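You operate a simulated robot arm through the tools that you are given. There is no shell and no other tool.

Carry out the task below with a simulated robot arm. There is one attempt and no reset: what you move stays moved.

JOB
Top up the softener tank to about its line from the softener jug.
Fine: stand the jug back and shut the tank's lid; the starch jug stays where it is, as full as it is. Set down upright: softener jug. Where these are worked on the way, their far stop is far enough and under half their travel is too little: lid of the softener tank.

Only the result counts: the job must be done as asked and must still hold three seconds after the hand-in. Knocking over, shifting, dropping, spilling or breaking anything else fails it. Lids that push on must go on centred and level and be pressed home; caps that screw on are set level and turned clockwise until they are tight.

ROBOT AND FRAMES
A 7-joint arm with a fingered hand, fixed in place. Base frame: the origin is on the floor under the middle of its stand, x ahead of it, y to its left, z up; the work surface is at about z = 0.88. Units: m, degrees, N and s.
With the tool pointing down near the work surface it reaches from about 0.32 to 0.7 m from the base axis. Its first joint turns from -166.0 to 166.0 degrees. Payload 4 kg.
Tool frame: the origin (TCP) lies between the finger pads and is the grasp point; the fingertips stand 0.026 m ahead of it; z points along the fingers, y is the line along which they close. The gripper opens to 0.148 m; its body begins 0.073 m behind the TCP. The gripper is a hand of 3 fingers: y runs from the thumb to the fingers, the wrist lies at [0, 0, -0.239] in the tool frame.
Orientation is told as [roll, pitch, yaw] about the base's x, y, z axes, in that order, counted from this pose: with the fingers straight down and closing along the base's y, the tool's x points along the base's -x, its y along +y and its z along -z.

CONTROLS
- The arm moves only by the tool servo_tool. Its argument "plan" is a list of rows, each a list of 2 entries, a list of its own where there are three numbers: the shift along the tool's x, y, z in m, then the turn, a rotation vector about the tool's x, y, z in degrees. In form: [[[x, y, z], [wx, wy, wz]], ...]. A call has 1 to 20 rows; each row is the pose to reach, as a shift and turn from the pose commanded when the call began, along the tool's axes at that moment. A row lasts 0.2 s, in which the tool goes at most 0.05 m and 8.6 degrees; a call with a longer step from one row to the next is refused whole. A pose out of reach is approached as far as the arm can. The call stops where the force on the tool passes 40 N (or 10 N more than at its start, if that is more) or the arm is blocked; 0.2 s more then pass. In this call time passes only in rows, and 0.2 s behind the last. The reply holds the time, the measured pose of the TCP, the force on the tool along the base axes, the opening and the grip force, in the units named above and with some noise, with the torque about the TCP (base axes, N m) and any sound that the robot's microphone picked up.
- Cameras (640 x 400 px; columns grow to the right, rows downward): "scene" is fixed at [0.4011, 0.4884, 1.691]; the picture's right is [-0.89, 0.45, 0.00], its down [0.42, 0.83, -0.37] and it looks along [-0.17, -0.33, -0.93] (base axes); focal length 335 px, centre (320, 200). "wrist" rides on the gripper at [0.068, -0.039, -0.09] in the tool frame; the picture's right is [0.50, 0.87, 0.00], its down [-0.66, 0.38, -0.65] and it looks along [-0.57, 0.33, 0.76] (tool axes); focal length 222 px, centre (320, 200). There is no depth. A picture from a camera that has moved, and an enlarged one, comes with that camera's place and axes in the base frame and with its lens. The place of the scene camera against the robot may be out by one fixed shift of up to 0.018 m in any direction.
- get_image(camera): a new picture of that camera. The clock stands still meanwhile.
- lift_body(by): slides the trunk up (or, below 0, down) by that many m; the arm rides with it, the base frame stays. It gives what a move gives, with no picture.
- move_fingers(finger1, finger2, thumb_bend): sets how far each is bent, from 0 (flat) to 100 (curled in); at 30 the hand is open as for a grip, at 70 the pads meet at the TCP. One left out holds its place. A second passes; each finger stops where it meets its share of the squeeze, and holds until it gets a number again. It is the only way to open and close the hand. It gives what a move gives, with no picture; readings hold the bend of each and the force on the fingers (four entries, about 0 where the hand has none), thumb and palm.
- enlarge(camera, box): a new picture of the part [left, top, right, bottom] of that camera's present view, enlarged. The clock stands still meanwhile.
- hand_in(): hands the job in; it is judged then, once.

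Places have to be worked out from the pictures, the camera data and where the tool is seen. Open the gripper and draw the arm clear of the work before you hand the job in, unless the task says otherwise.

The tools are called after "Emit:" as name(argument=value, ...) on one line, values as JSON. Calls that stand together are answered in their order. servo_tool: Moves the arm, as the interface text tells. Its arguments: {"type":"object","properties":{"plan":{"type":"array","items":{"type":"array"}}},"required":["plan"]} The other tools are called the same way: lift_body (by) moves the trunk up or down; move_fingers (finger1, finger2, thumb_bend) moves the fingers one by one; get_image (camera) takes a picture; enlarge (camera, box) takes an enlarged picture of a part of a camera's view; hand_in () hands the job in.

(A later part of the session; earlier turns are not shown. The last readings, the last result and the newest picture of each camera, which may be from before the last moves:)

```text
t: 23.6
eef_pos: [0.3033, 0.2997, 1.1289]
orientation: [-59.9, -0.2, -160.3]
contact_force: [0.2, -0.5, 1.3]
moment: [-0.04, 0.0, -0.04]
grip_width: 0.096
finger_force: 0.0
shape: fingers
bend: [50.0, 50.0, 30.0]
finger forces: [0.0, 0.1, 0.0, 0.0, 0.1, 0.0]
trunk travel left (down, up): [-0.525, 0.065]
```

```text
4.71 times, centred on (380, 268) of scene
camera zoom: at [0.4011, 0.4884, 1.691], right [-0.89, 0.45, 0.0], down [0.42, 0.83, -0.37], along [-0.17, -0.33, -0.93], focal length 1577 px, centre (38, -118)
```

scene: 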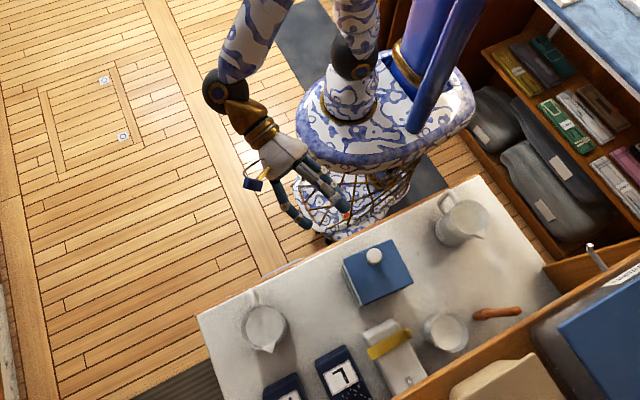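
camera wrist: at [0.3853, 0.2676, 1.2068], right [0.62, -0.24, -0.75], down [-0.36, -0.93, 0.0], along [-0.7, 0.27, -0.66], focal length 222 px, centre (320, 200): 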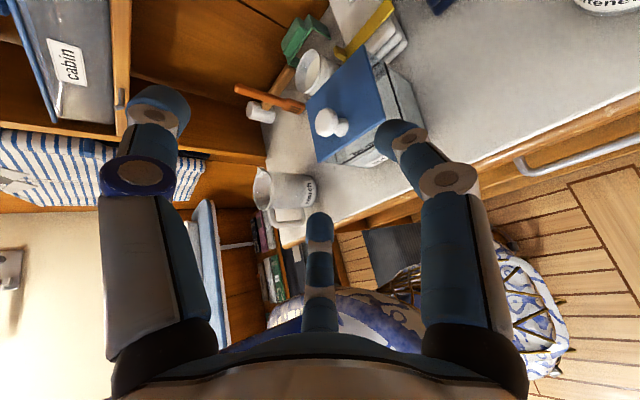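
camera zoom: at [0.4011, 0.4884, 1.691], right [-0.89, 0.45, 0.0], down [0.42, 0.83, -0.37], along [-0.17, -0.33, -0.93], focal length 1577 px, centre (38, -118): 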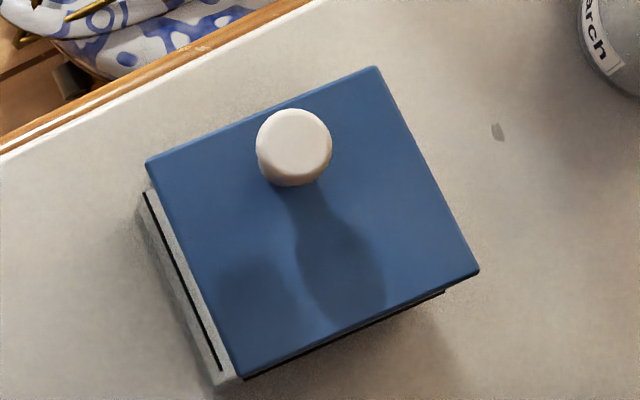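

The lid is yawed about −4.7°, knob axis at (0.241, 0.4165), lid top z≈1.002, neck at z≈1.015. I set the fork fingers to 55 and move to a pre-approach 6 cm short of the knob along the tool axis.

Emit:
move_fingers(finger1=55, finger2=55, thumb_bend=30)

Emit:
servo_tool(plan=[[[-0.0058, 0.0052, 0.03], [0, 0, 0]], [[-0.0116, 0.0104, 0.06], [0, 0, 0]], [[-0.0174, 0.0157, 0.0888], [0, 0, 0]]])

Emit:
get_image(camera="wrist")

Emit:
enlarge(camera="scene", box=[300, 190, 430, 310])

```text
t: 24.6
eef_pos: [0.3028, 0.2999, 1.1293]
orientation: [-59.9, -0.1, -160.2]
contact_force: [-0.2, 0.5, 0.5]
moment: [-0.02, -0.02, 0.0]
grip_width: 0.0896
finger_force: 0.0
shape: fingers
bend: [55.0, 55.0, 30.0]
finger forces: [0.0, 0.1, 0.0, 0.1, 0.0, 0.0]
trunk travel left (down, up): [-0.525, 0.065]
```

```text
t: 25.4
eef_pos: [0.261, 0.3583, 1.0703]
orientation: [-59.8, -0.1, -160.3]
contact_force: [0.1, -0.7, 0.4]
moment: [0.0, 0.01, -0.02]
grip_width: 0.0891
finger_force: 0.1
shape: fingers
bend: [55.0, 55.0, 30.0]
finger forces: [0.0, 0.0, 0.0, 0.0, 0.1, 0.0]
trunk travel left (down, up): [-0.525, 0.065]
```

```text
taken
camera wrist: at [0.3444, 0.3258, 1.1479], right [0.62, -0.24, -0.75], down [-0.36, -0.93, 0.0], along [-0.7, 0.27, -0.66], focal length 222 px, centre (320, 200)
```

wrist: 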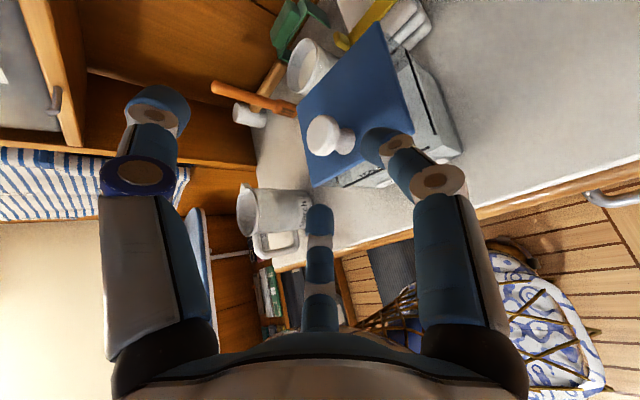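

```text
3.33 times, centred on (365, 250) of scene
camera zoom: at [0.4011, 0.4884, 1.691], right [-0.89, 0.45, 0.0], down [0.42, 0.83, -0.37], along [-0.17, -0.33, -0.93], focal length 1117 px, centre (170, 33)
```

zoom: 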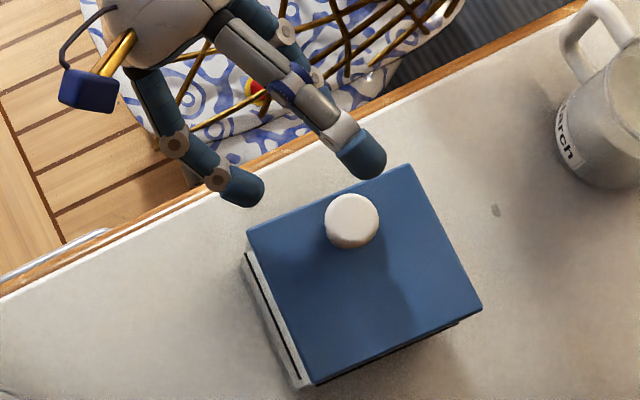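

Positions agree with the estimate (knob ≈ (0.243, 0.418)). I advance 4 cm along the tool axis and check.

Emit:
servo_tool(plan=[[[0, 0, 0.02], [0, 0, 0]], [[0, 0, 0.04], [0, 0, 0]]])

Emit:
get_image(camera="wrist")

Emit:
enlarge(camera="wrist", box=[280, 60, 440, 240])

Emit:
enlarge(camera="scene", box=[300, 190, 430, 310])

```text
t: 26.0
eef_pos: [0.2506, 0.3923, 1.0523]
orientation: [-59.8, -0.1, -160.3]
contact_force: [0.1, 0.4, -0.7]
moment: [-0.01, 0.0, 0.01]
grip_width: 0.0893
finger_force: 0.1
shape: fingers
bend: [55.0, 55.0, 30.0]
finger forces: [0.0, 0.1, 0.0, 0.0, 0.0, 0.1]
trunk travel left (down, up): [-0.525, 0.065]
```

```text
taken
camera wrist: at [0.3335, 0.3584, 1.1293], right [0.62, -0.24, -0.75], down [-0.36, -0.93, 0.0], along [-0.7, 0.27, -0.66], focal length 222 px, centre (320, 200)
```

wrist: 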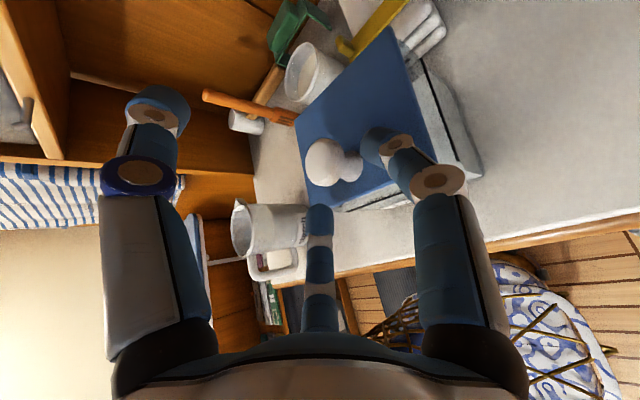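

```text
2.22 times, centred on (360, 150) of wrist
camera zoom: at [0.3335, 0.3584, 1.1293], right [0.62, -0.24, -0.75], down [-0.36, -0.93, 0.0], along [-0.7, 0.27, -0.66], focal length 494 px, centre (231, 311)
```

zoom: 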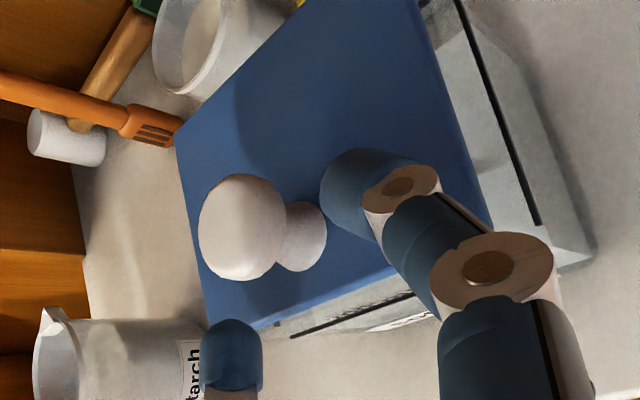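

```text
3.33 times, centred on (365, 250) of scene
camera zoom: at [0.4011, 0.4884, 1.691], right [-0.89, 0.45, 0.0], down [0.42, 0.83, -0.37], along [-0.17, -0.33, -0.93], focal length 1117 px, centre (170, 33)
```

zoom: 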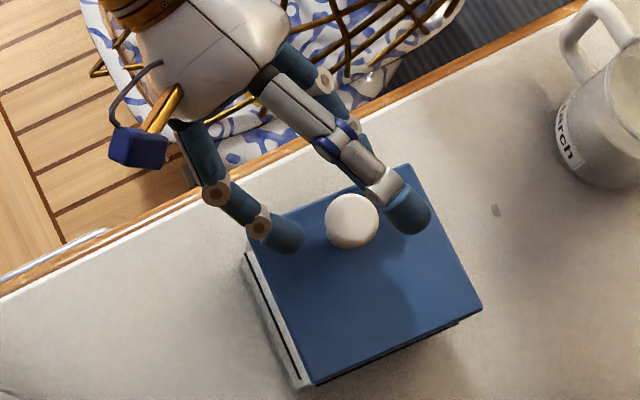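

Fork is centred on the knob (lateral error <1 mm). I advance the last 2 cm.

Emit:
servo_tool(plan=[[[0, 0, 0.01], [0, 0, 0]], [[0, 0, 0.02], [0, 0, 0]]])

Emit:
enlarge(camera="wrist", box=[280, 80, 440, 240])

Emit:
enlarge(camera="scene", box=[330, 220, 410, 290])

```text
t: 26.6
eef_pos: [0.2438, 0.4065, 1.0411]
orientation: [-59.9, -0.2, -160.1]
contact_force: [0.1, 0.8, 0.4]
moment: [0.0, 0.03, 0.04]
grip_width: 0.0892
finger_force: 0.1
shape: fingers
bend: [55.0, 55.0, 30.0]
finger forces: [0.1, 0.0, 0.0, 0.0, 0.0, 0.0]
trunk travel left (down, up): [-0.525, 0.065]
```

```text
2.50 times, centred on (360, 160) of wrist
camera zoom: at [0.3261, 0.3733, 1.1192], right [0.62, -0.24, -0.75], down [-0.36, -0.93, 0.0], along [-0.7, 0.27, -0.66], focal length 555 px, centre (220, 300)
```

zoom: 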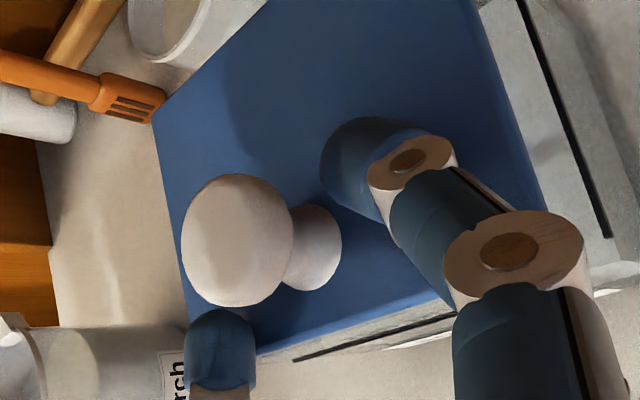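

```text
5.71 times, centred on (370, 255) of scene
camera zoom: at [0.4011, 0.4884, 1.691], right [-0.89, 0.45, 0.0], down [0.42, 0.83, -0.37], along [-0.17, -0.33, -0.93], focal length 1915 px, centre (34, -114)
```

zoom: 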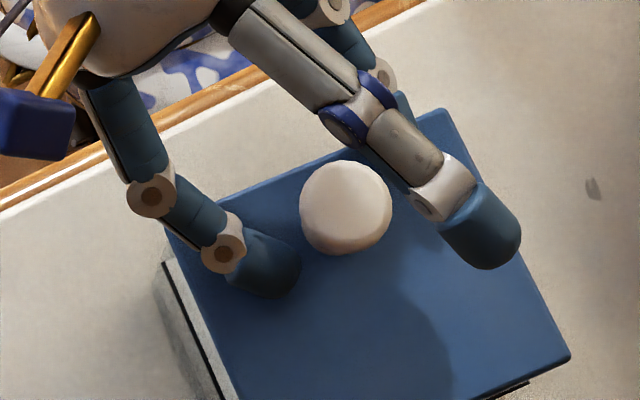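

Fingers straddle the knob. I close the fork a little to 59 and bring the thumb partly over the head as a guard.

Emit:
move_fingers(finger1=59, finger2=59, thumb_bend=42)

Emit:
servo_tool(plan=[[[0, 0.0035, 0.002], [0, 0, 0]]])

Emit:
enlarge(camera="wrist", box=[280, 80, 440, 240])

Emit:
enlarge(camera="scene", box=[330, 220, 410, 290])

```text
t: 27.6
eef_pos: [0.2429, 0.4061, 1.0412]
orientation: [-60.0, -0.2, -160.2]
contact_force: [-0.6, -0.2, -0.2]
moment: [-0.03, 0.03, -0.02]
grip_width: 0.063
finger_force: 0.1
shape: fingers
bend: [59.0, 59.0, 42.0]
finger forces: [0.0, 0.0, 0.1, 0.0, 0.0, 0.0]
trunk travel left (down, up): [-0.525, 0.065]
```

```text
t: 28.0
eef_pos: [0.2425, 0.405, 1.0362]
orientation: [-59.9, -0.1, -160.1]
contact_force: [0.1, 0.5, 0.4]
moment: [-0.01, 0.03, 0.01]
grip_width: 0.0628
finger_force: 0.0
shape: fingers
bend: [59.0, 59.0, 42.0]
finger forces: [0.1, 0.0, 0.0, 0.0, 0.0, 0.0]
trunk travel left (down, up): [-0.525, 0.065]
```

```text
2.50 times, centred on (360, 160) of wrist
camera zoom: at [0.3259, 0.3732, 1.115], right [0.62, -0.24, -0.75], down [-0.36, -0.93, 0.0], along [-0.7, 0.27, -0.66], focal length 555 px, centre (220, 300)
```

zoom: 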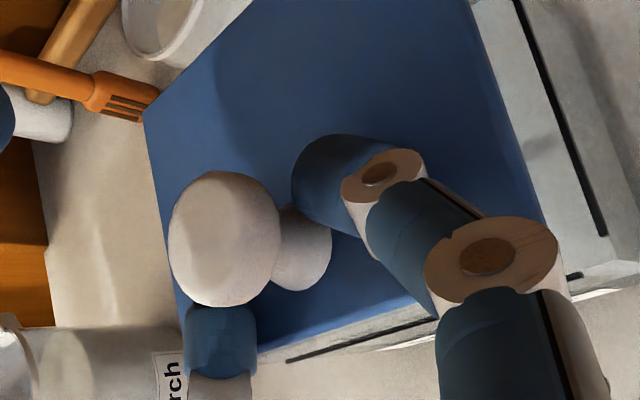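

```text
5.71 times, centred on (370, 255) of scene
camera zoom: at [0.4011, 0.4884, 1.691], right [-0.89, 0.45, 0.0], down [0.42, 0.83, -0.37], along [-0.17, -0.33, -0.93], focal length 1915 px, centre (34, -114)
```

zoom: 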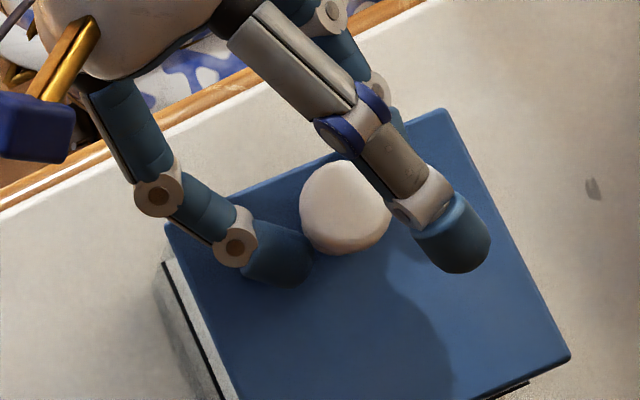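

No contact yet; the finger1 tip is next to the neck. I close the fork further to 62.

Emit:
move_fingers(finger1=62, finger2=62)

Emit:
enlarge(camera="wrist", box=[280, 80, 440, 240])

Emit:
enlarge(camera="scene", box=[330, 220, 410, 290])

```text
t: 29.0
eef_pos: [0.2442, 0.4056, 1.0362]
orientation: [-59.9, -0.1, -160.2]
contact_force: [-0.2, -0.2, -0.4]
moment: [0.01, 0.01, -0.02]
grip_width: 0.0588
finger_force: 0.0
shape: fingers
bend: [62.0, 62.0, 42.0]
finger forces: [0.0, 0.0, 0.0, 0.1, 0.0, 0.0]
trunk travel left (down, up): [-0.525, 0.065]
```

```text
2.50 times, centred on (360, 160) of wrist
camera zoom: at [0.3259, 0.3732, 1.115], right [0.62, -0.24, -0.75], down [-0.36, -0.93, 0.0], along [-0.7, 0.27, -0.66], focal length 555 px, centre (220, 300)
```

zoom: 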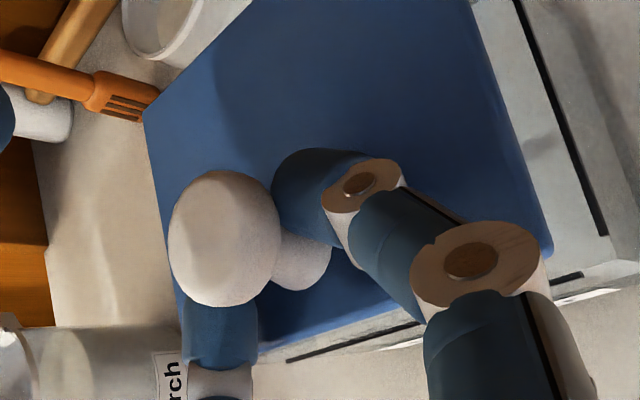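

```text
5.71 times, centred on (370, 255) of scene
camera zoom: at [0.4011, 0.4884, 1.691], right [-0.89, 0.45, 0.0], down [0.42, 0.83, -0.37], along [-0.17, -0.33, -0.93], focal length 1915 px, centre (34, -114)
```

zoom: 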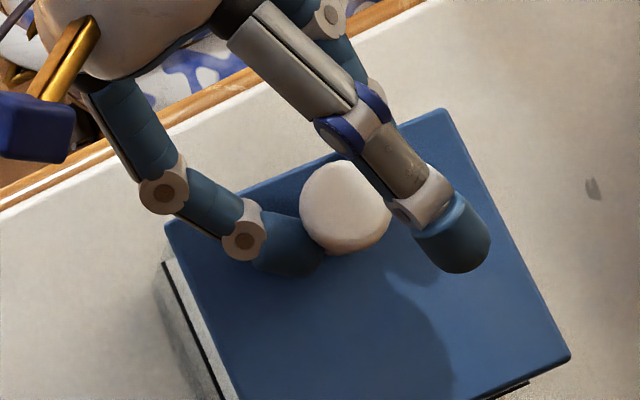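

Fork is close around the neck under the head. I lift 6 mm as a test.

Emit:
servo_tool(plan=[[[0, -0.0026, -0.0015], [0, 0, 0]], [[0, -0.0052, -0.003], [0, 0, 0]]])

Emit:
enlarge(camera="wrist", box=[280, 80, 440, 240])

Emit:
enlarge(camera="scene", box=[330, 220, 410, 290])

```text
t: 29.6
eef_pos: [0.2433, 0.4062, 1.0425]
orientation: [-59.8, -0.1, -160.2]
contact_force: [0.1, -0.2, -0.3]
moment: [0.03, 0.0, -0.01]
grip_width: 0.0595
finger_force: 0.5
shape: fingers
bend: [61.0, 62.0, 42.0]
finger forces: [0.6, 0.0, 0.1, 0.0, 0.0, 0.0]
trunk travel left (down, up): [-0.525, 0.065]
```

```text
2.50 times, centred on (360, 160) of wrist
camera zoom: at [0.3258, 0.3738, 1.1209], right [0.62, -0.24, -0.75], down [-0.36, -0.93, 0.0], along [-0.7, 0.27, -0.66], focal length 555 px, centre (220, 300)
```

zoom: 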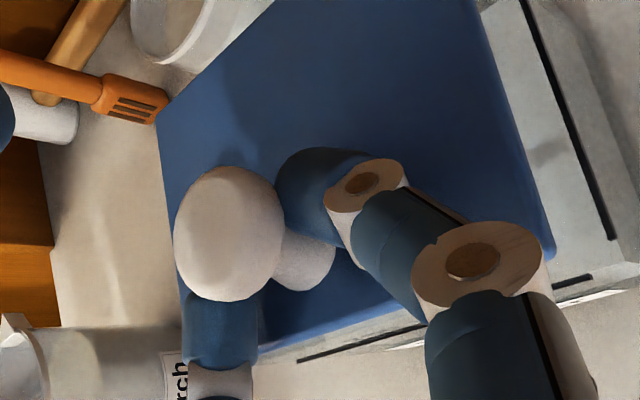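

```text
5.71 times, centred on (370, 255) of scene
camera zoom: at [0.4011, 0.4884, 1.691], right [-0.89, 0.45, 0.0], down [0.42, 0.83, -0.37], along [-0.17, -0.33, -0.93], focal length 1915 px, centre (34, -114)
```

zoom: 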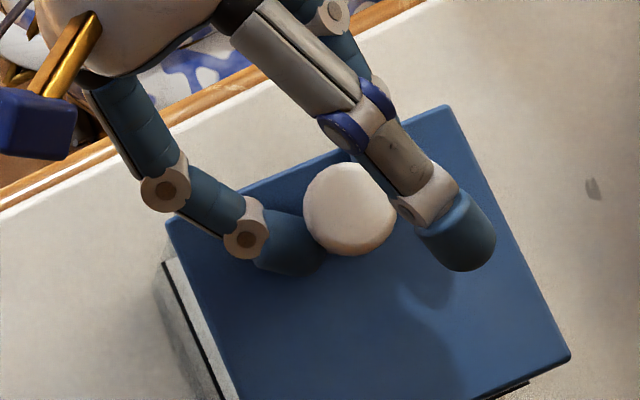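

The lid's front edge is rising with the knob while the back stays put, so it is hinged at the back. I follow the hinge arc for about 30° of opening, tilting the hand with it.

Emit:
servo_tool(plan=[[[0.0015, -0.0077, -0.0007], [-3.04, -0.7, 1.22]], [[0.0033, -0.0154, -0.0007], [-6.08, -1.4, 2.43]], [[0.0053, -0.023, -0.0001], [-9.13, -2.1, 3.65]], [[0.0074, -0.0304, 0.001], [-12.17, -2.8, 4.86]], [[0.0099, -0.0379, 0.0029], [-15.2, -3.5, 6.1]], [[0.0124, -0.0449, 0.0052], [-18.25, -4.2, 7.3]]])

Emit:
get_image(camera="wrist")

Emit:
enlarge(camera="scene", box=[310, 200, 430, 300])

```text
t: 31.0
eef_pos: [0.2461, 0.4366, 1.0786]
orientation: [-41.3, -8.3, -161.6]
contact_force: [1.3, 1.0, -0.1]
moment: [-0.03, 0.02, -0.01]
grip_width: 0.0592
finger_force: 0.6
shape: fingers
bend: [61.0, 62.0, 42.0]
finger forces: [0.4, 0.1, 0.0, 0.0, 0.0, 0.0]
trunk travel left (down, up): [-0.525, 0.065]
```

```text
taken
camera wrist: at [0.3316, 0.4318, 1.1602], right [0.59, -0.49, -0.64], down [-0.36, -0.87, 0.33], along [-0.72, 0.03, -0.69], focal length 222 px, centre (320, 200)
```

wrist: 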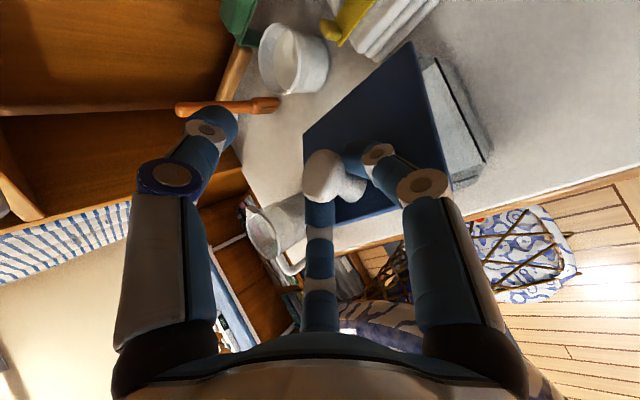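

```text
4.00 times, centred on (370, 250) of scene
camera zoom: at [0.4011, 0.4884, 1.691], right [-0.89, 0.45, 0.0], down [0.42, 0.83, -0.37], along [-0.17, -0.33, -0.93], focal length 1340 px, centre (120, 0)
```

zoom: 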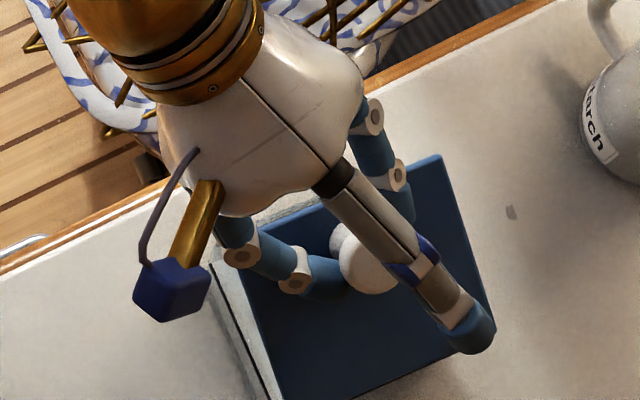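

The lid follows nicely (about 30° open). I continue along the arc to about 60°.

Emit:
servo_tool(plan=[[[0.002, -0.0076, 0.0006], [-3.04, -0.7, 1.22]], [[0.0041, -0.0152, 0.0015], [-6.08, -1.4, 2.43]], [[0.0066, -0.0226, 0.0034], [-9.1, -2.1, 3.65]], [[0.0091, -0.03, 0.0055], [-12.17, -2.8, 4.86]], [[0.0119, -0.0369, 0.0085], [-15.2, -3.5, 6.1]], [[0.0148, -0.0436, 0.0118], [-18.25, -4.2, 7.3]]])

Emit:
get_image(camera="wrist")

Emit:
enlarge(camera="scene", box=[310, 200, 430, 300])

```text
t: 32.4
eef_pos: [0.2498, 0.4791, 1.095]
orientation: [-22.3, -15.8, -165.7]
contact_force: [-0.5, -0.8, -0.4]
moment: [0.01, 0.01, -0.01]
grip_width: 0.0594
finger_force: 0.1
shape: fingers
bend: [62.0, 62.0, 42.0]
finger forces: [0.2, 0.0, 0.0, 0.1, 0.0, 0.2]
trunk travel left (down, up): [-0.525, 0.065]
```

```text
taken
camera wrist: at [0.3377, 0.5029, 1.171], right [0.58, -0.68, -0.45], down [-0.34, -0.7, 0.62], along [-0.74, -0.21, -0.64], focal length 222 px, centre (320, 200)
```

wrist: 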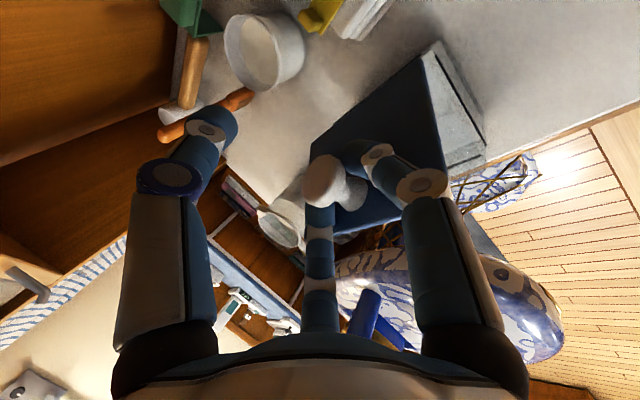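

```text
4.00 times, centred on (370, 250) of scene
camera zoom: at [0.4011, 0.4884, 1.691], right [-0.89, 0.45, 0.0], down [0.42, 0.83, -0.37], along [-0.17, -0.33, -0.93], focal length 1340 px, centre (120, 0)
```

zoom: 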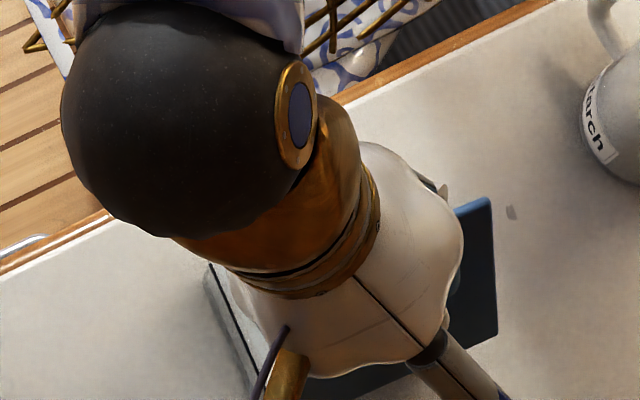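

About 60° open. Continuing the arc to about 90°.

Emit:
servo_tool(plan=[[[0.0024, -0.0075, 0.0017], [-3.04, -0.7, 1.22]], [[0.0049, -0.0149, 0.0038], [-6.08, -1.4, 2.43]], [[0.0077, -0.022, 0.0066], [-9.1, -2.1, 3.65]], [[0.0105, -0.0288, 0.0097], [-12.17, -2.8, 4.86]], [[0.0136, -0.0351, 0.0138], [-15.2, -3.5, 6.1]], [[0.0167, -0.0412, 0.0181], [-18.25, -4.2, 7.3]]])

Emit:
get_image(camera="wrist")

Emit:
get_image(camera="scene")

```text
t: 33.8
eef_pos: [0.2545, 0.528, 1.0912]
orientation: [-1.9, -21.4, -172.3]
contact_force: [-0.4, -1.2, -0.3]
moment: [-0.01, -0.02, 0.04]
grip_width: 0.059
finger_force: 0.9
shape: fingers
bend: [62.0, 61.0, 42.0]
finger forces: [0.3, 1.2, 0.1, 0.0, 0.0, 0.1]
trunk travel left (down, up): [-0.525, 0.065]
```

```text
taken
camera wrist: at [0.3446, 0.576, 1.151], right [0.57, -0.8, -0.21], down [-0.32, -0.45, 0.84], along [-0.76, -0.41, -0.51], focal length 222 px, centre (320, 200)
```

wrist: 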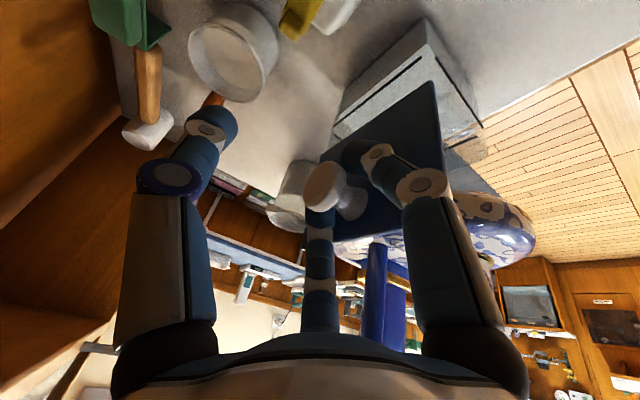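

```text
taken
```

scene: 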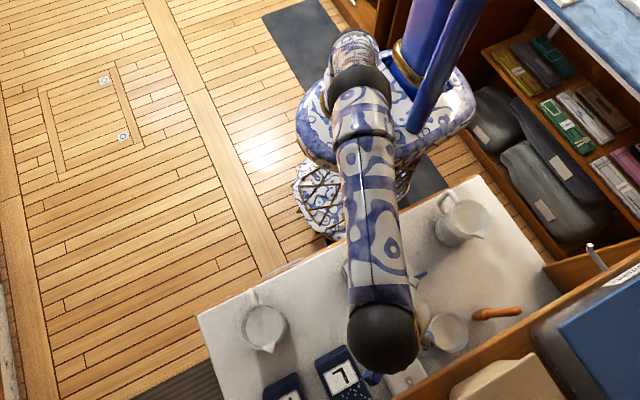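

Lid is near vertical. I push it further to ~100° with no more hand rotation and check the forces.

Emit:
servo_tool(plan=[[[0.0023, -0.0062, 0.0022], [0, 0, 0]], [[0.0046, -0.0123, 0.0044], [0, 0, 0]]])

Emit:
get_image(camera="wrist")

```text
t: 34.4
eef_pos: [0.2552, 0.5404, 1.0871]
orientation: [-1.9, -21.3, -172.2]
contact_force: [-0.8, -0.8, 1.0]
moment: [-0.12, 0.02, -0.03]
grip_width: 0.0588
finger_force: 2.9
shape: fingers
bend: [62.0, 60.0, 42.0]
finger forces: [0.1, 4.8, 0.1, 0.0, 0.1, 0.1]
trunk travel left (down, up): [-0.525, 0.065]
```

```text
taken
camera wrist: at [0.3452, 0.5882, 1.146], right [0.57, -0.8, -0.21], down [-0.32, -0.45, 0.84], along [-0.76, -0.41, -0.51], focal length 222 px, centre (320, 200)
```

wrist: 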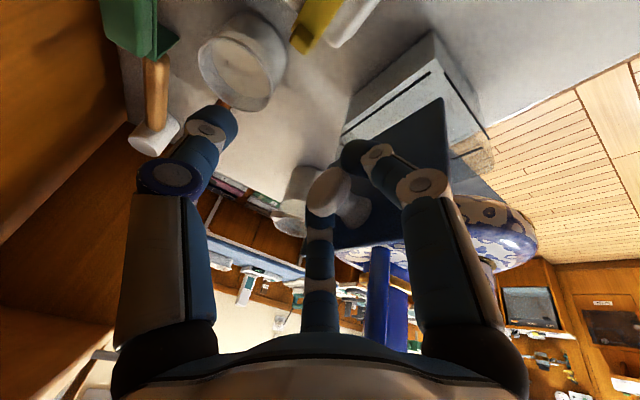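

Finger2 reads 4.8 N while net force is small. I look closer to see whether the lid has hit its stop or the knob is being squeezed sideways.

Emit:
enlarge(camera="wrist", box=[260, 60, 500, 260])

Emit:
enlarge(camera="scene", box=[320, 220, 450, 390])

```text
2.00 times, centred on (380, 160) of wrist
camera zoom: at [0.3452, 0.5882, 1.146], right [0.57, -0.8, -0.21], down [-0.32, -0.45, 0.84], along [-0.76, -0.41, -0.51], focal length 444 px, centre (200, 280)
```

zoom: 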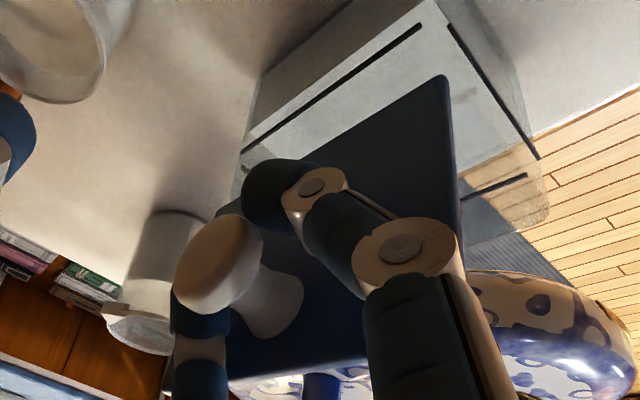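

```text
2.35 times, centred on (385, 305) of scene
camera zoom: at [0.4011, 0.4884, 1.691], right [-0.89, 0.45, 0.0], down [0.42, 0.83, -0.37], along [-0.17, -0.33, -0.93], focal length 788 px, centre (167, -47)
```

zoom: 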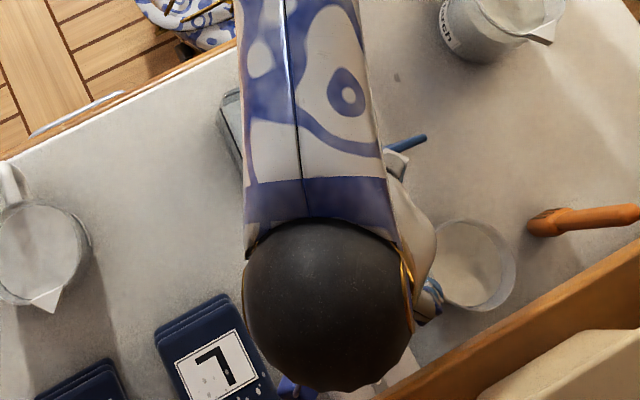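

The lid looks nearly vertical (~90–95°). I push another 5 mm back to see whether it is at its stop.

Emit:
servo_tool(plan=[[[0.001, -0.0049, -0.0002], [0, 0, 0]]])

Emit:
enlarge(camera="wrist", box=[260, 60, 500, 260])

Emit:
enlarge(camera="scene", box=[320, 220, 450, 390])

```text
t: 34.8
eef_pos: [0.2554, 0.5442, 1.0853]
orientation: [-1.8, -21.4, -172.3]
contact_force: [-1.1, -1.7, -1.5]
moment: [-0.09, -0.02, 0.0]
grip_width: 0.0587
finger_force: 3.1
shape: fingers
bend: [62.0, 60.0, 42.0]
finger forces: [0.0, 6.0, 0.1, 0.1, 0.0, 0.0]
trunk travel left (down, up): [-0.525, 0.065]
```

```text
2.00 times, centred on (380, 160) of wrist
camera zoom: at [0.345, 0.593, 1.1458], right [0.57, -0.8, -0.21], down [-0.32, -0.45, 0.84], along [-0.76, -0.41, -0.51], focal length 444 px, centre (200, 280)
```

zoom: 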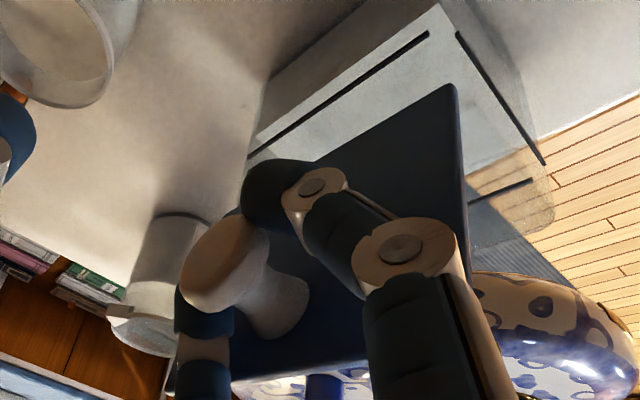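

```text
2.35 times, centred on (385, 305) of scene
camera zoom: at [0.4011, 0.4884, 1.691], right [-0.89, 0.45, 0.0], down [0.42, 0.83, -0.37], along [-0.17, -0.33, -0.93], focal length 788 px, centre (167, -47)
```

zoom: 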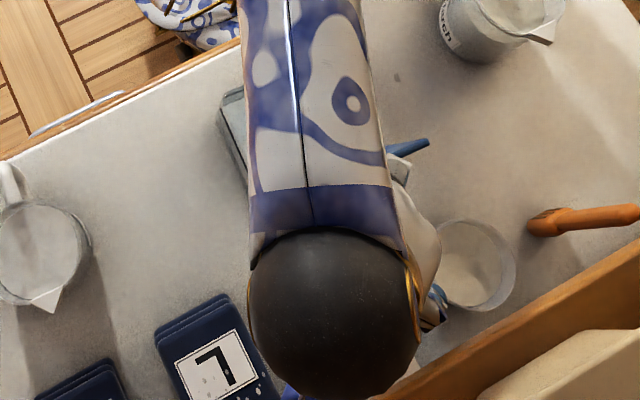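

Lid is at roughly 95° and still moving. I continue ~10° more with a small matching hand rotation.

Emit:
servo_tool(plan=[[[0.0025, -0.0057, 0.0028], [-3.04, -0.7, 1.22]], [[0.0049, -0.0114, 0.0056], [-6.08, -1.4, 2.43]]])

Emit:
enlarge(camera="wrist", box=[260, 60, 500, 260])

Emit:
enlarge(camera="scene", box=[320, 220, 450, 390])

```text
t: 35.4
eef_pos: [0.2531, 0.5436, 1.079]
orientation: [1.6, -22.1, -173.5]
contact_force: [-1.0, 0.3, 0.2]
moment: [-0.04, 0.01, 0.0]
grip_width: 0.0588
finger_force: 0.1
shape: fingers
bend: [62.0, 61.0, 42.0]
finger forces: [0.0, 0.4, 0.0, 0.0, 0.0, 0.0]
out of reach, approached as far as the arm can: row 1, 2
trunk travel left (down, up): [-0.525, 0.065]
```

```text
2.00 times, centred on (380, 160) of wrist
camera zoom: at [0.3426, 0.5954, 1.135], right [0.57, -0.81, -0.17], down [-0.31, -0.4, 0.86], along [-0.76, -0.44, -0.48], focal length 444 px, centre (200, 280)
```

zoom: 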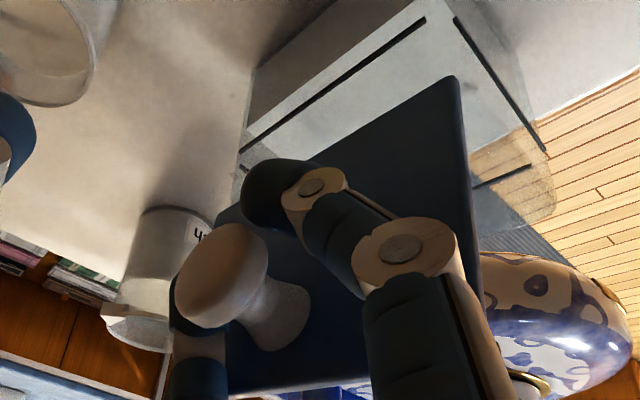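

```text
2.35 times, centred on (385, 305) of scene
camera zoom: at [0.4011, 0.4884, 1.691], right [-0.89, 0.45, 0.0], down [0.42, 0.83, -0.37], along [-0.17, -0.33, -0.93], focal length 788 px, centre (167, -47)
```

zoom: 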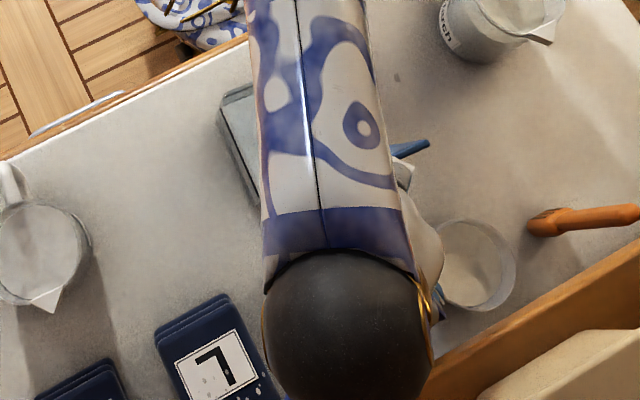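

The arm reached its limit here, finger loads have dropped, and the lid sits a few degrees past vertical. I open the fork slightly and withdraw along the tool axis to see if the lid stays.

Emit:
move_fingers(finger1=58, finger2=58, thumb_bend=40)

Emit:
enlarge(camera="wrist", box=[260, 60, 500, 260])

```text
t: 36.4
eef_pos: [0.2533, 0.5435, 1.0784]
orientation: [1.6, -22.2, -173.4]
contact_force: [1.0, 0.0, 0.2]
moment: [0.01, -0.02, -0.01]
grip_width: 0.0683
finger_force: 0.1
shape: fingers
bend: [57.0, 57.0, 40.0]
finger forces: [0.0, 0.0, 0.0, 0.1, 0.0, 0.1]
trunk travel left (down, up): [-0.525, 0.065]
```

```text
2.00 times, centred on (380, 160) of wrist
camera zoom: at [0.3426, 0.5953, 1.1351], right [0.57, -0.81, -0.17], down [-0.31, -0.4, 0.86], along [-0.76, -0.44, -0.48], focal length 444 px, centre (200, 280)
```

zoom: 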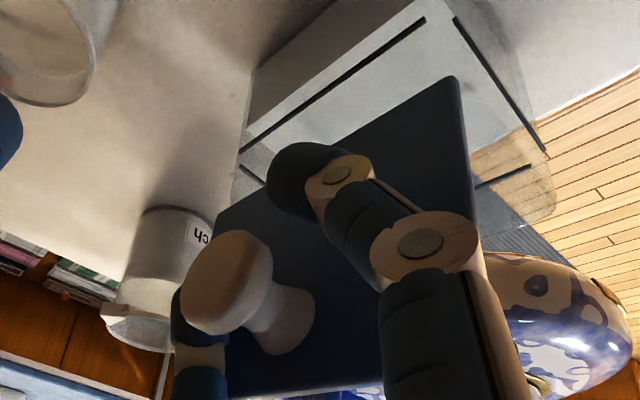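

The knob moved ~4 mm toward closing. I check whether it continues by withdrawing 1 cm.

Emit:
servo_tool(plan=[[[0, 0, -0.005], [0, 0, 0]], [[0, 0, -0.01], [0, 0, 0]]])

Emit:
enlarge(camera="wrist", box=[260, 60, 500, 260])

Emit:
enlarge(camera="scene", box=[320, 220, 450, 390])

```text
t: 37.0
eef_pos: [0.2564, 0.5419, 1.0868]
orientation: [1.7, -22.1, -173.5]
contact_force: [0.0, -0.4, 0.5]
moment: [-0.03, 0.0, -0.02]
grip_width: 0.0685
finger_force: 0.0
shape: fingers
bend: [57.0, 57.0, 40.0]
finger forces: [0.0, 0.1, 0.0, 0.1, 0.0, 0.0]
out of reach, approached as far as the arm can: row 2
trunk travel left (down, up): [-0.525, 0.065]
```

```text
2.00 times, centred on (380, 160) of wrist
camera zoom: at [0.3463, 0.5931, 1.144], right [0.57, -0.81, -0.17], down [-0.31, -0.4, 0.86], along [-0.76, -0.44, -0.48], focal length 444 px, centre (200, 280)
```

zoom: 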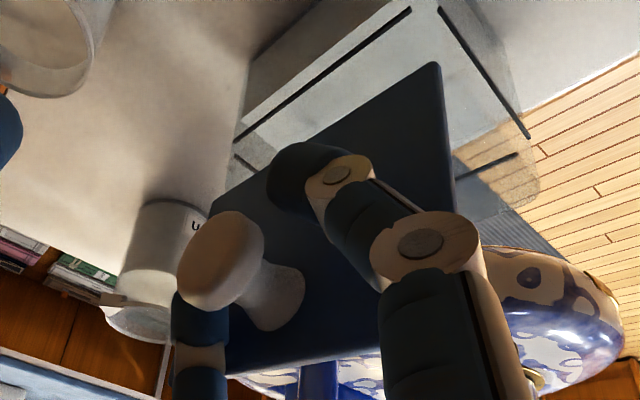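

```text
2.35 times, centred on (385, 305) of scene
camera zoom: at [0.4011, 0.4884, 1.691], right [-0.89, 0.45, 0.0], down [0.42, 0.83, -0.37], along [-0.17, -0.33, -0.93], focal length 788 px, centre (167, -47)
```

zoom: 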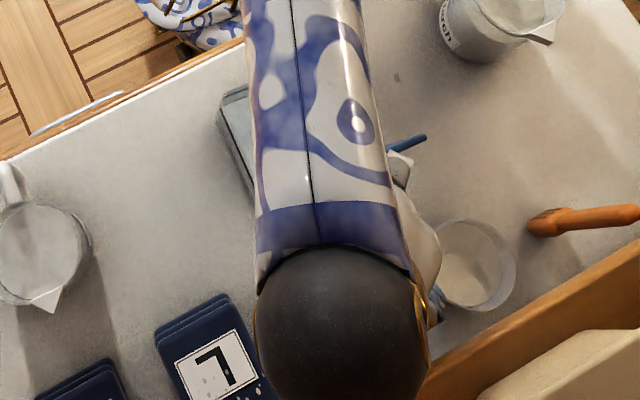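

Finger forces are zero and the lid stays near vertical on its own. The arm is near a reach limit here, so I withdraw upward while undoing the last bit of rotation.

Emit:
servo_tool(plan=[[[0, 0, -0.008], [3, 0.7, -1.2]], [[0, 0, -0.016], [6, 1.4, -2.4]], [[0, 0, -0.026], [8, 1.9, -3.2]], [[0, 0, -0.036], [10, 2.3, -4]]])

Emit:
enlarge(camera="wrist", box=[220, 60, 500, 290])

Emit:
enlarge(camera="scene", box=[320, 220, 450, 390])

```text
t: 38.0
eef_pos: [0.2697, 0.542, 1.1217]
orientation: [-9.9, -19.4, -169.5]
contact_force: [0.2, -0.8, 0.2]
moment: [0.0, 0.03, 0.03]
grip_width: 0.0683
finger_force: 0.0
shape: fingers
bend: [57.0, 57.0, 40.0]
finger forces: [0.0, 0.1, 0.0, 0.0, 0.0, 0.1]
trunk travel left (down, up): [-0.525, 0.065]
```

```text
1.74 times, centred on (360, 175) of wrist
camera zoom: at [0.358, 0.5822, 1.1881], right [0.57, -0.76, -0.31], down [-0.33, -0.56, 0.76], along [-0.75, -0.34, -0.57], focal length 386 px, centre (250, 244)
```

zoom: 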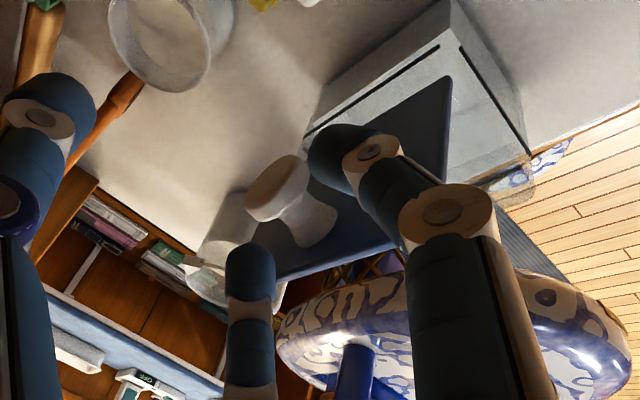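

```text
2.35 times, centred on (385, 305) of scene
camera zoom: at [0.4011, 0.4884, 1.691], right [-0.89, 0.45, 0.0], down [0.42, 0.83, -0.37], along [-0.17, -0.33, -0.93], focal length 788 px, centre (167, -47)
```

zoom: 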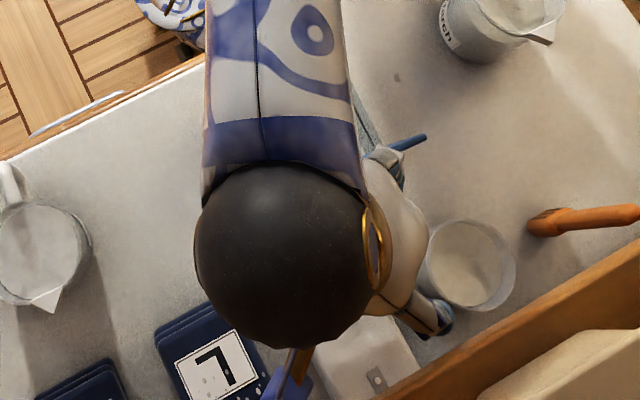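

The fork is clear of the knob and the lid stays up. I rise well clear of it.

Emit:
servo_tool(plan=[[[0, 0, -0.03], [0, 0, 0]], [[0, 0, -0.06], [0, 0, 0]], [[0, 0, -0.09], [0, 0, 0]]])

Emit:
enlarge(camera="wrist", box=[220, 60, 500, 290])

Emit:
enlarge(camera="scene", box=[320, 220, 450, 390])

```text
t: 38.8
eef_pos: [0.2922, 0.5229, 1.1746]
orientation: [-9.7, -19.7, -169.4]
contact_force: [-0.1, 0.5, -1.4]
moment: [-0.03, -0.03, 0.03]
grip_width: 0.0685
finger_force: 0.1
shape: fingers
bend: [57.0, 57.0, 40.0]
finger forces: [0.0, 0.1, 0.1, 0.1, 0.1, 0.1]
out of reach, approached as far as the arm can: row 2, 3
trunk travel left (down, up): [-0.525, 0.065]
```

```text
1.74 times, centred on (360, 175) of wrist
camera zoom: at [0.3812, 0.5624, 1.2408], right [0.57, -0.76, -0.31], down [-0.33, -0.55, 0.77], along [-0.75, -0.34, -0.56], focal length 386 px, centre (250, 244)
```

zoom: 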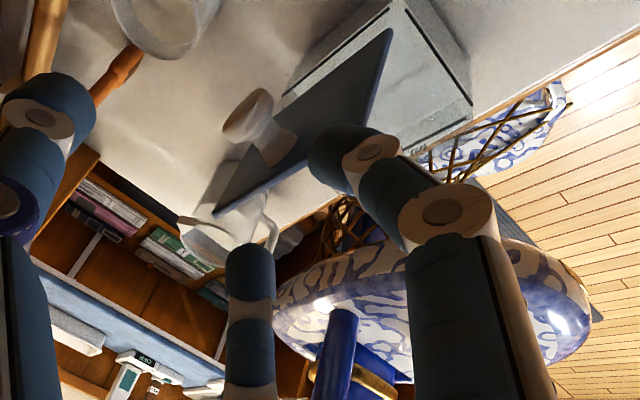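

```text
2.35 times, centred on (385, 305) of scene
camera zoom: at [0.4011, 0.4884, 1.691], right [-0.89, 0.45, 0.0], down [0.42, 0.83, -0.37], along [-0.17, -0.33, -0.93], focal length 788 px, centre (167, -47)
```

zoom: 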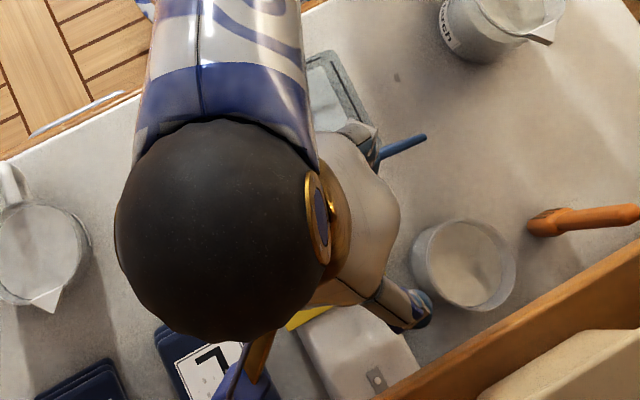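

The lid holds itself open near vertical. I now carry the hand back over the lid toward the robot side and then unroll it to prepare for grasping the jug handle.

Emit:
servo_tool(plan=[[[0.0082, 0.041, -0.0143], [0, 0, 0]], [[0.0165, 0.082, -0.0286], [0, 0, 0]], [[0.0247, 0.123, -0.043], [0, 0, 0]], [[0.033, 0.165, -0.0573], [0, 0, 0]], [[0.041, 0.206, -0.0716], [0, 0, 0]], [[0.0494, 0.2469, -0.0859], [0, 0, 0]]])

Emit:
servo_tool(plan=[[[0, 0, 0], [-2.15, 1.01, -8.0]], [[0, 0, 0], [-4.3, 2.02, -16.0]], [[0, 0, 0], [-6.45, 3.03, -24.0]], [[0, 0, 0], [-8.6, 4.04, -32.0]], [[0, 0, 0], [-10.75, 5.05, -40.0]], [[0, 0, 0], [-12.9, 6.06, -48.0]], [[0, 0, 0], [-15.05, 7.07, -56.0]], [[0, 0, 0], [-17.2, 8.08, -64.0]], [[0, 0, 0], [-19.35, 9.09, -72.0]], [[0, 0, 0], [-21.5, 10.1, -80.0]]])

Emit:
get_image(camera="scene")

Emit:
get_image(camera="wrist")

```text
t: 40.2
eef_pos: [0.3986, 0.2789, 1.2014]
orientation: [-9.9, -19.5, -169.5]
contact_force: [-0.7, 0.7, 0.1]
moment: [0.02, -0.01, 0.01]
grip_width: 0.0685
finger_force: 0.1
shape: fingers
bend: [57.0, 57.0, 40.0]
finger forces: [0.0, 0.1, 0.1, 0.0, 0.0, 0.0]
trunk travel left (down, up): [-0.525, 0.065]
```

```text
t: 42.4
eef_pos: [0.4015, 0.2822, 1.1996]
orientation: [0.3, 0.6, -90.1]
contact_force: [0.3, 0.2, 0.0]
moment: [0.0, -0.01, 0.02]
grip_width: 0.0685
finger_force: 0.0
shape: fingers
bend: [57.0, 57.0, 40.0]
finger forces: [0.0, 0.0, 0.0, 0.0, 0.1, 0.1]
trunk travel left (down, up): [-0.525, 0.065]
```

```text
taken
```

scene: 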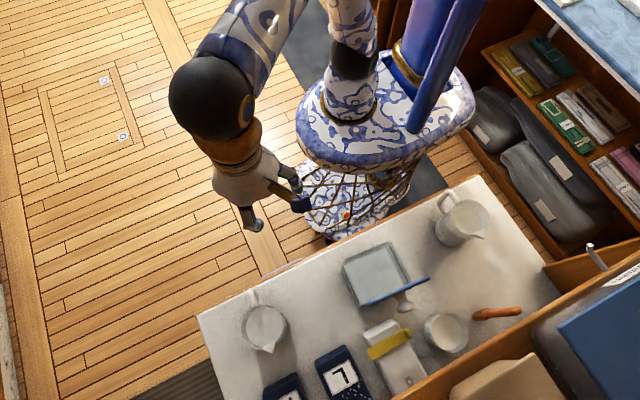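

```text
taken
camera wrist: at [0.3598, 0.3481, 1.2892], right [0.87, 0.5, 0.01], down [0.37, -0.66, 0.65], along [0.33, -0.56, -0.76], focal length 222 px, centre (320, 200)
```

wrist: 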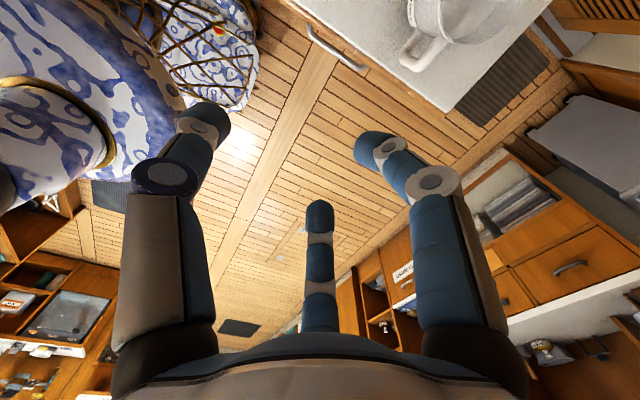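

The scene view shows the tank open with the lid standing up. I enlarge the tank and jug in the scene view for a close look.

Emit:
enlarge(camera="scene", box=[320, 225, 450, 325])

Emit:
enlarge(camera="scene", box=[215, 275, 315, 365])

```text
4.00 times, centred on (385, 275) of scene
camera zoom: at [0.4011, 0.4884, 1.691], right [-0.89, 0.45, 0.0], down [0.42, 0.83, -0.37], along [-0.17, -0.33, -0.93], focal length 1340 px, centre (60, -100)
```

zoom: 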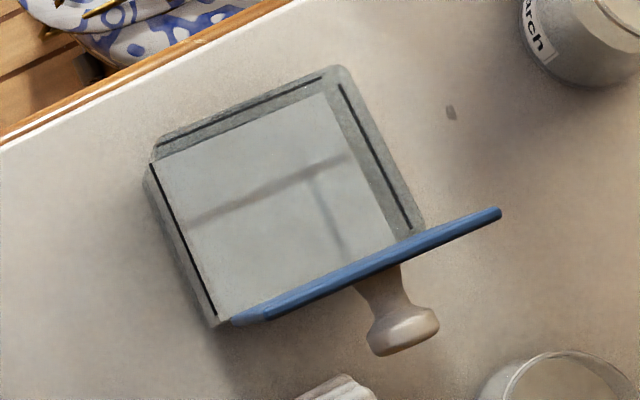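

```text
4.44 times, centred on (265, 320) of scene
camera zoom: at [0.4011, 0.4884, 1.691], right [-0.89, 0.45, 0.0], down [0.42, 0.83, -0.37], along [-0.17, -0.33, -0.93], focal length 1489 px, centre (564, -333)
```

zoom: 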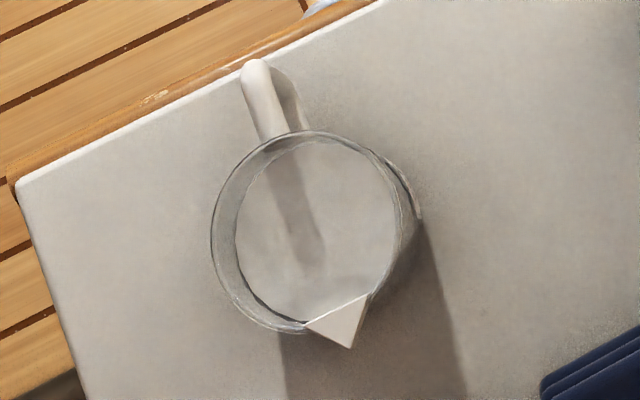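

Lid stands open past the tank; jug handle points toward the robot. I tilt the hand to horizontal and move in front of the jug handle for a closer look.

Emit:
move_fingers(finger1=35, finger2=35, thumb_bend=35)

Emit:
servo_tool(plan=[[[-0.004, 0.0084, 0.0164], [0, 8.2, 0]], [[-0.008, 0.0168, 0.0327], [0, 16.4, 0]], [[-0.0115, 0.0252, 0.049], [0, 24.6, 0]], [[-0.015, 0.0336, 0.0655], [0, 32.8, 0]], [[-0.019, 0.042, 0.0818], [0, 41, 0]], [[-0.023, 0.05, 0.098], [0, 49.2, 0]], [[-0.027, 0.059, 0.1145], [0, 57.4, 0]], [[-0.03, 0.067, 0.131], [0, 65.6, 0]], [[-0.034, 0.0757, 0.147], [0, 73.8, 0]], [[-0.038, 0.084, 0.1636], [0, 82, 0]], [[-0.042, 0.0925, 0.18], [0, 89.5, 0]]])

Emit:
get_image(camera="wrist")

Emit:
get_image(camera="scene")

```text
t: 43.4
eef_pos: [0.3996, 0.282, 1.1985]
orientation: [0.2, 0.5, -90.2]
contact_force: [-0.8, 0.4, 1.1]
moment: [0.0, 0.03, 0.01]
grip_width: 0.1106
finger_force: 0.1
shape: fingers
bend: [35.0, 35.0, 35.0]
finger forces: [0.0, 0.1, 0.0, 0.0, 0.0, 0.0]
trunk travel left (down, up): [-0.525, 0.065]
```

```text
t: 45.8
eef_pos: [0.4927, 0.2412, 1.018]
orientation: [130.1, 89.8, 39.8]
contact_force: [0.6, -0.2, -0.5]
moment: [0.01, -0.01, 0.01]
grip_width: 0.1111
finger_force: 0.0
shape: fingers
bend: [35.0, 35.0, 35.0]
finger forces: [0.0, 0.0, 0.0, 0.0, 0.0, 0.0]
trunk travel left (down, up): [-0.525, 0.065]
```

```text
taken
camera wrist: at [0.4522, 0.1496, 1.0834], right [0.86, -0.01, 0.5], down [0.38, -0.65, -0.66], along [0.33, 0.76, -0.56], focal length 222 px, centre (320, 200)
```

wrist: 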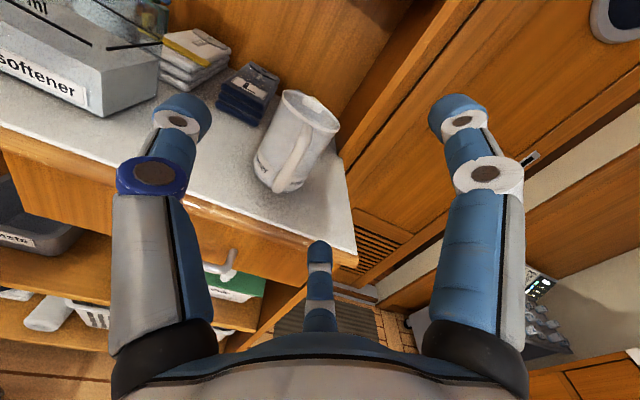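

```text
taken
```

scene: 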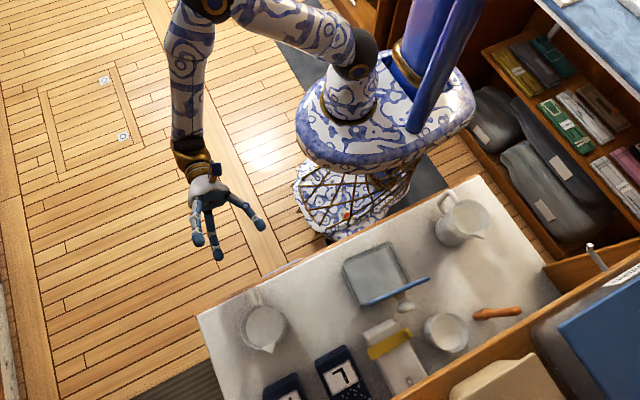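

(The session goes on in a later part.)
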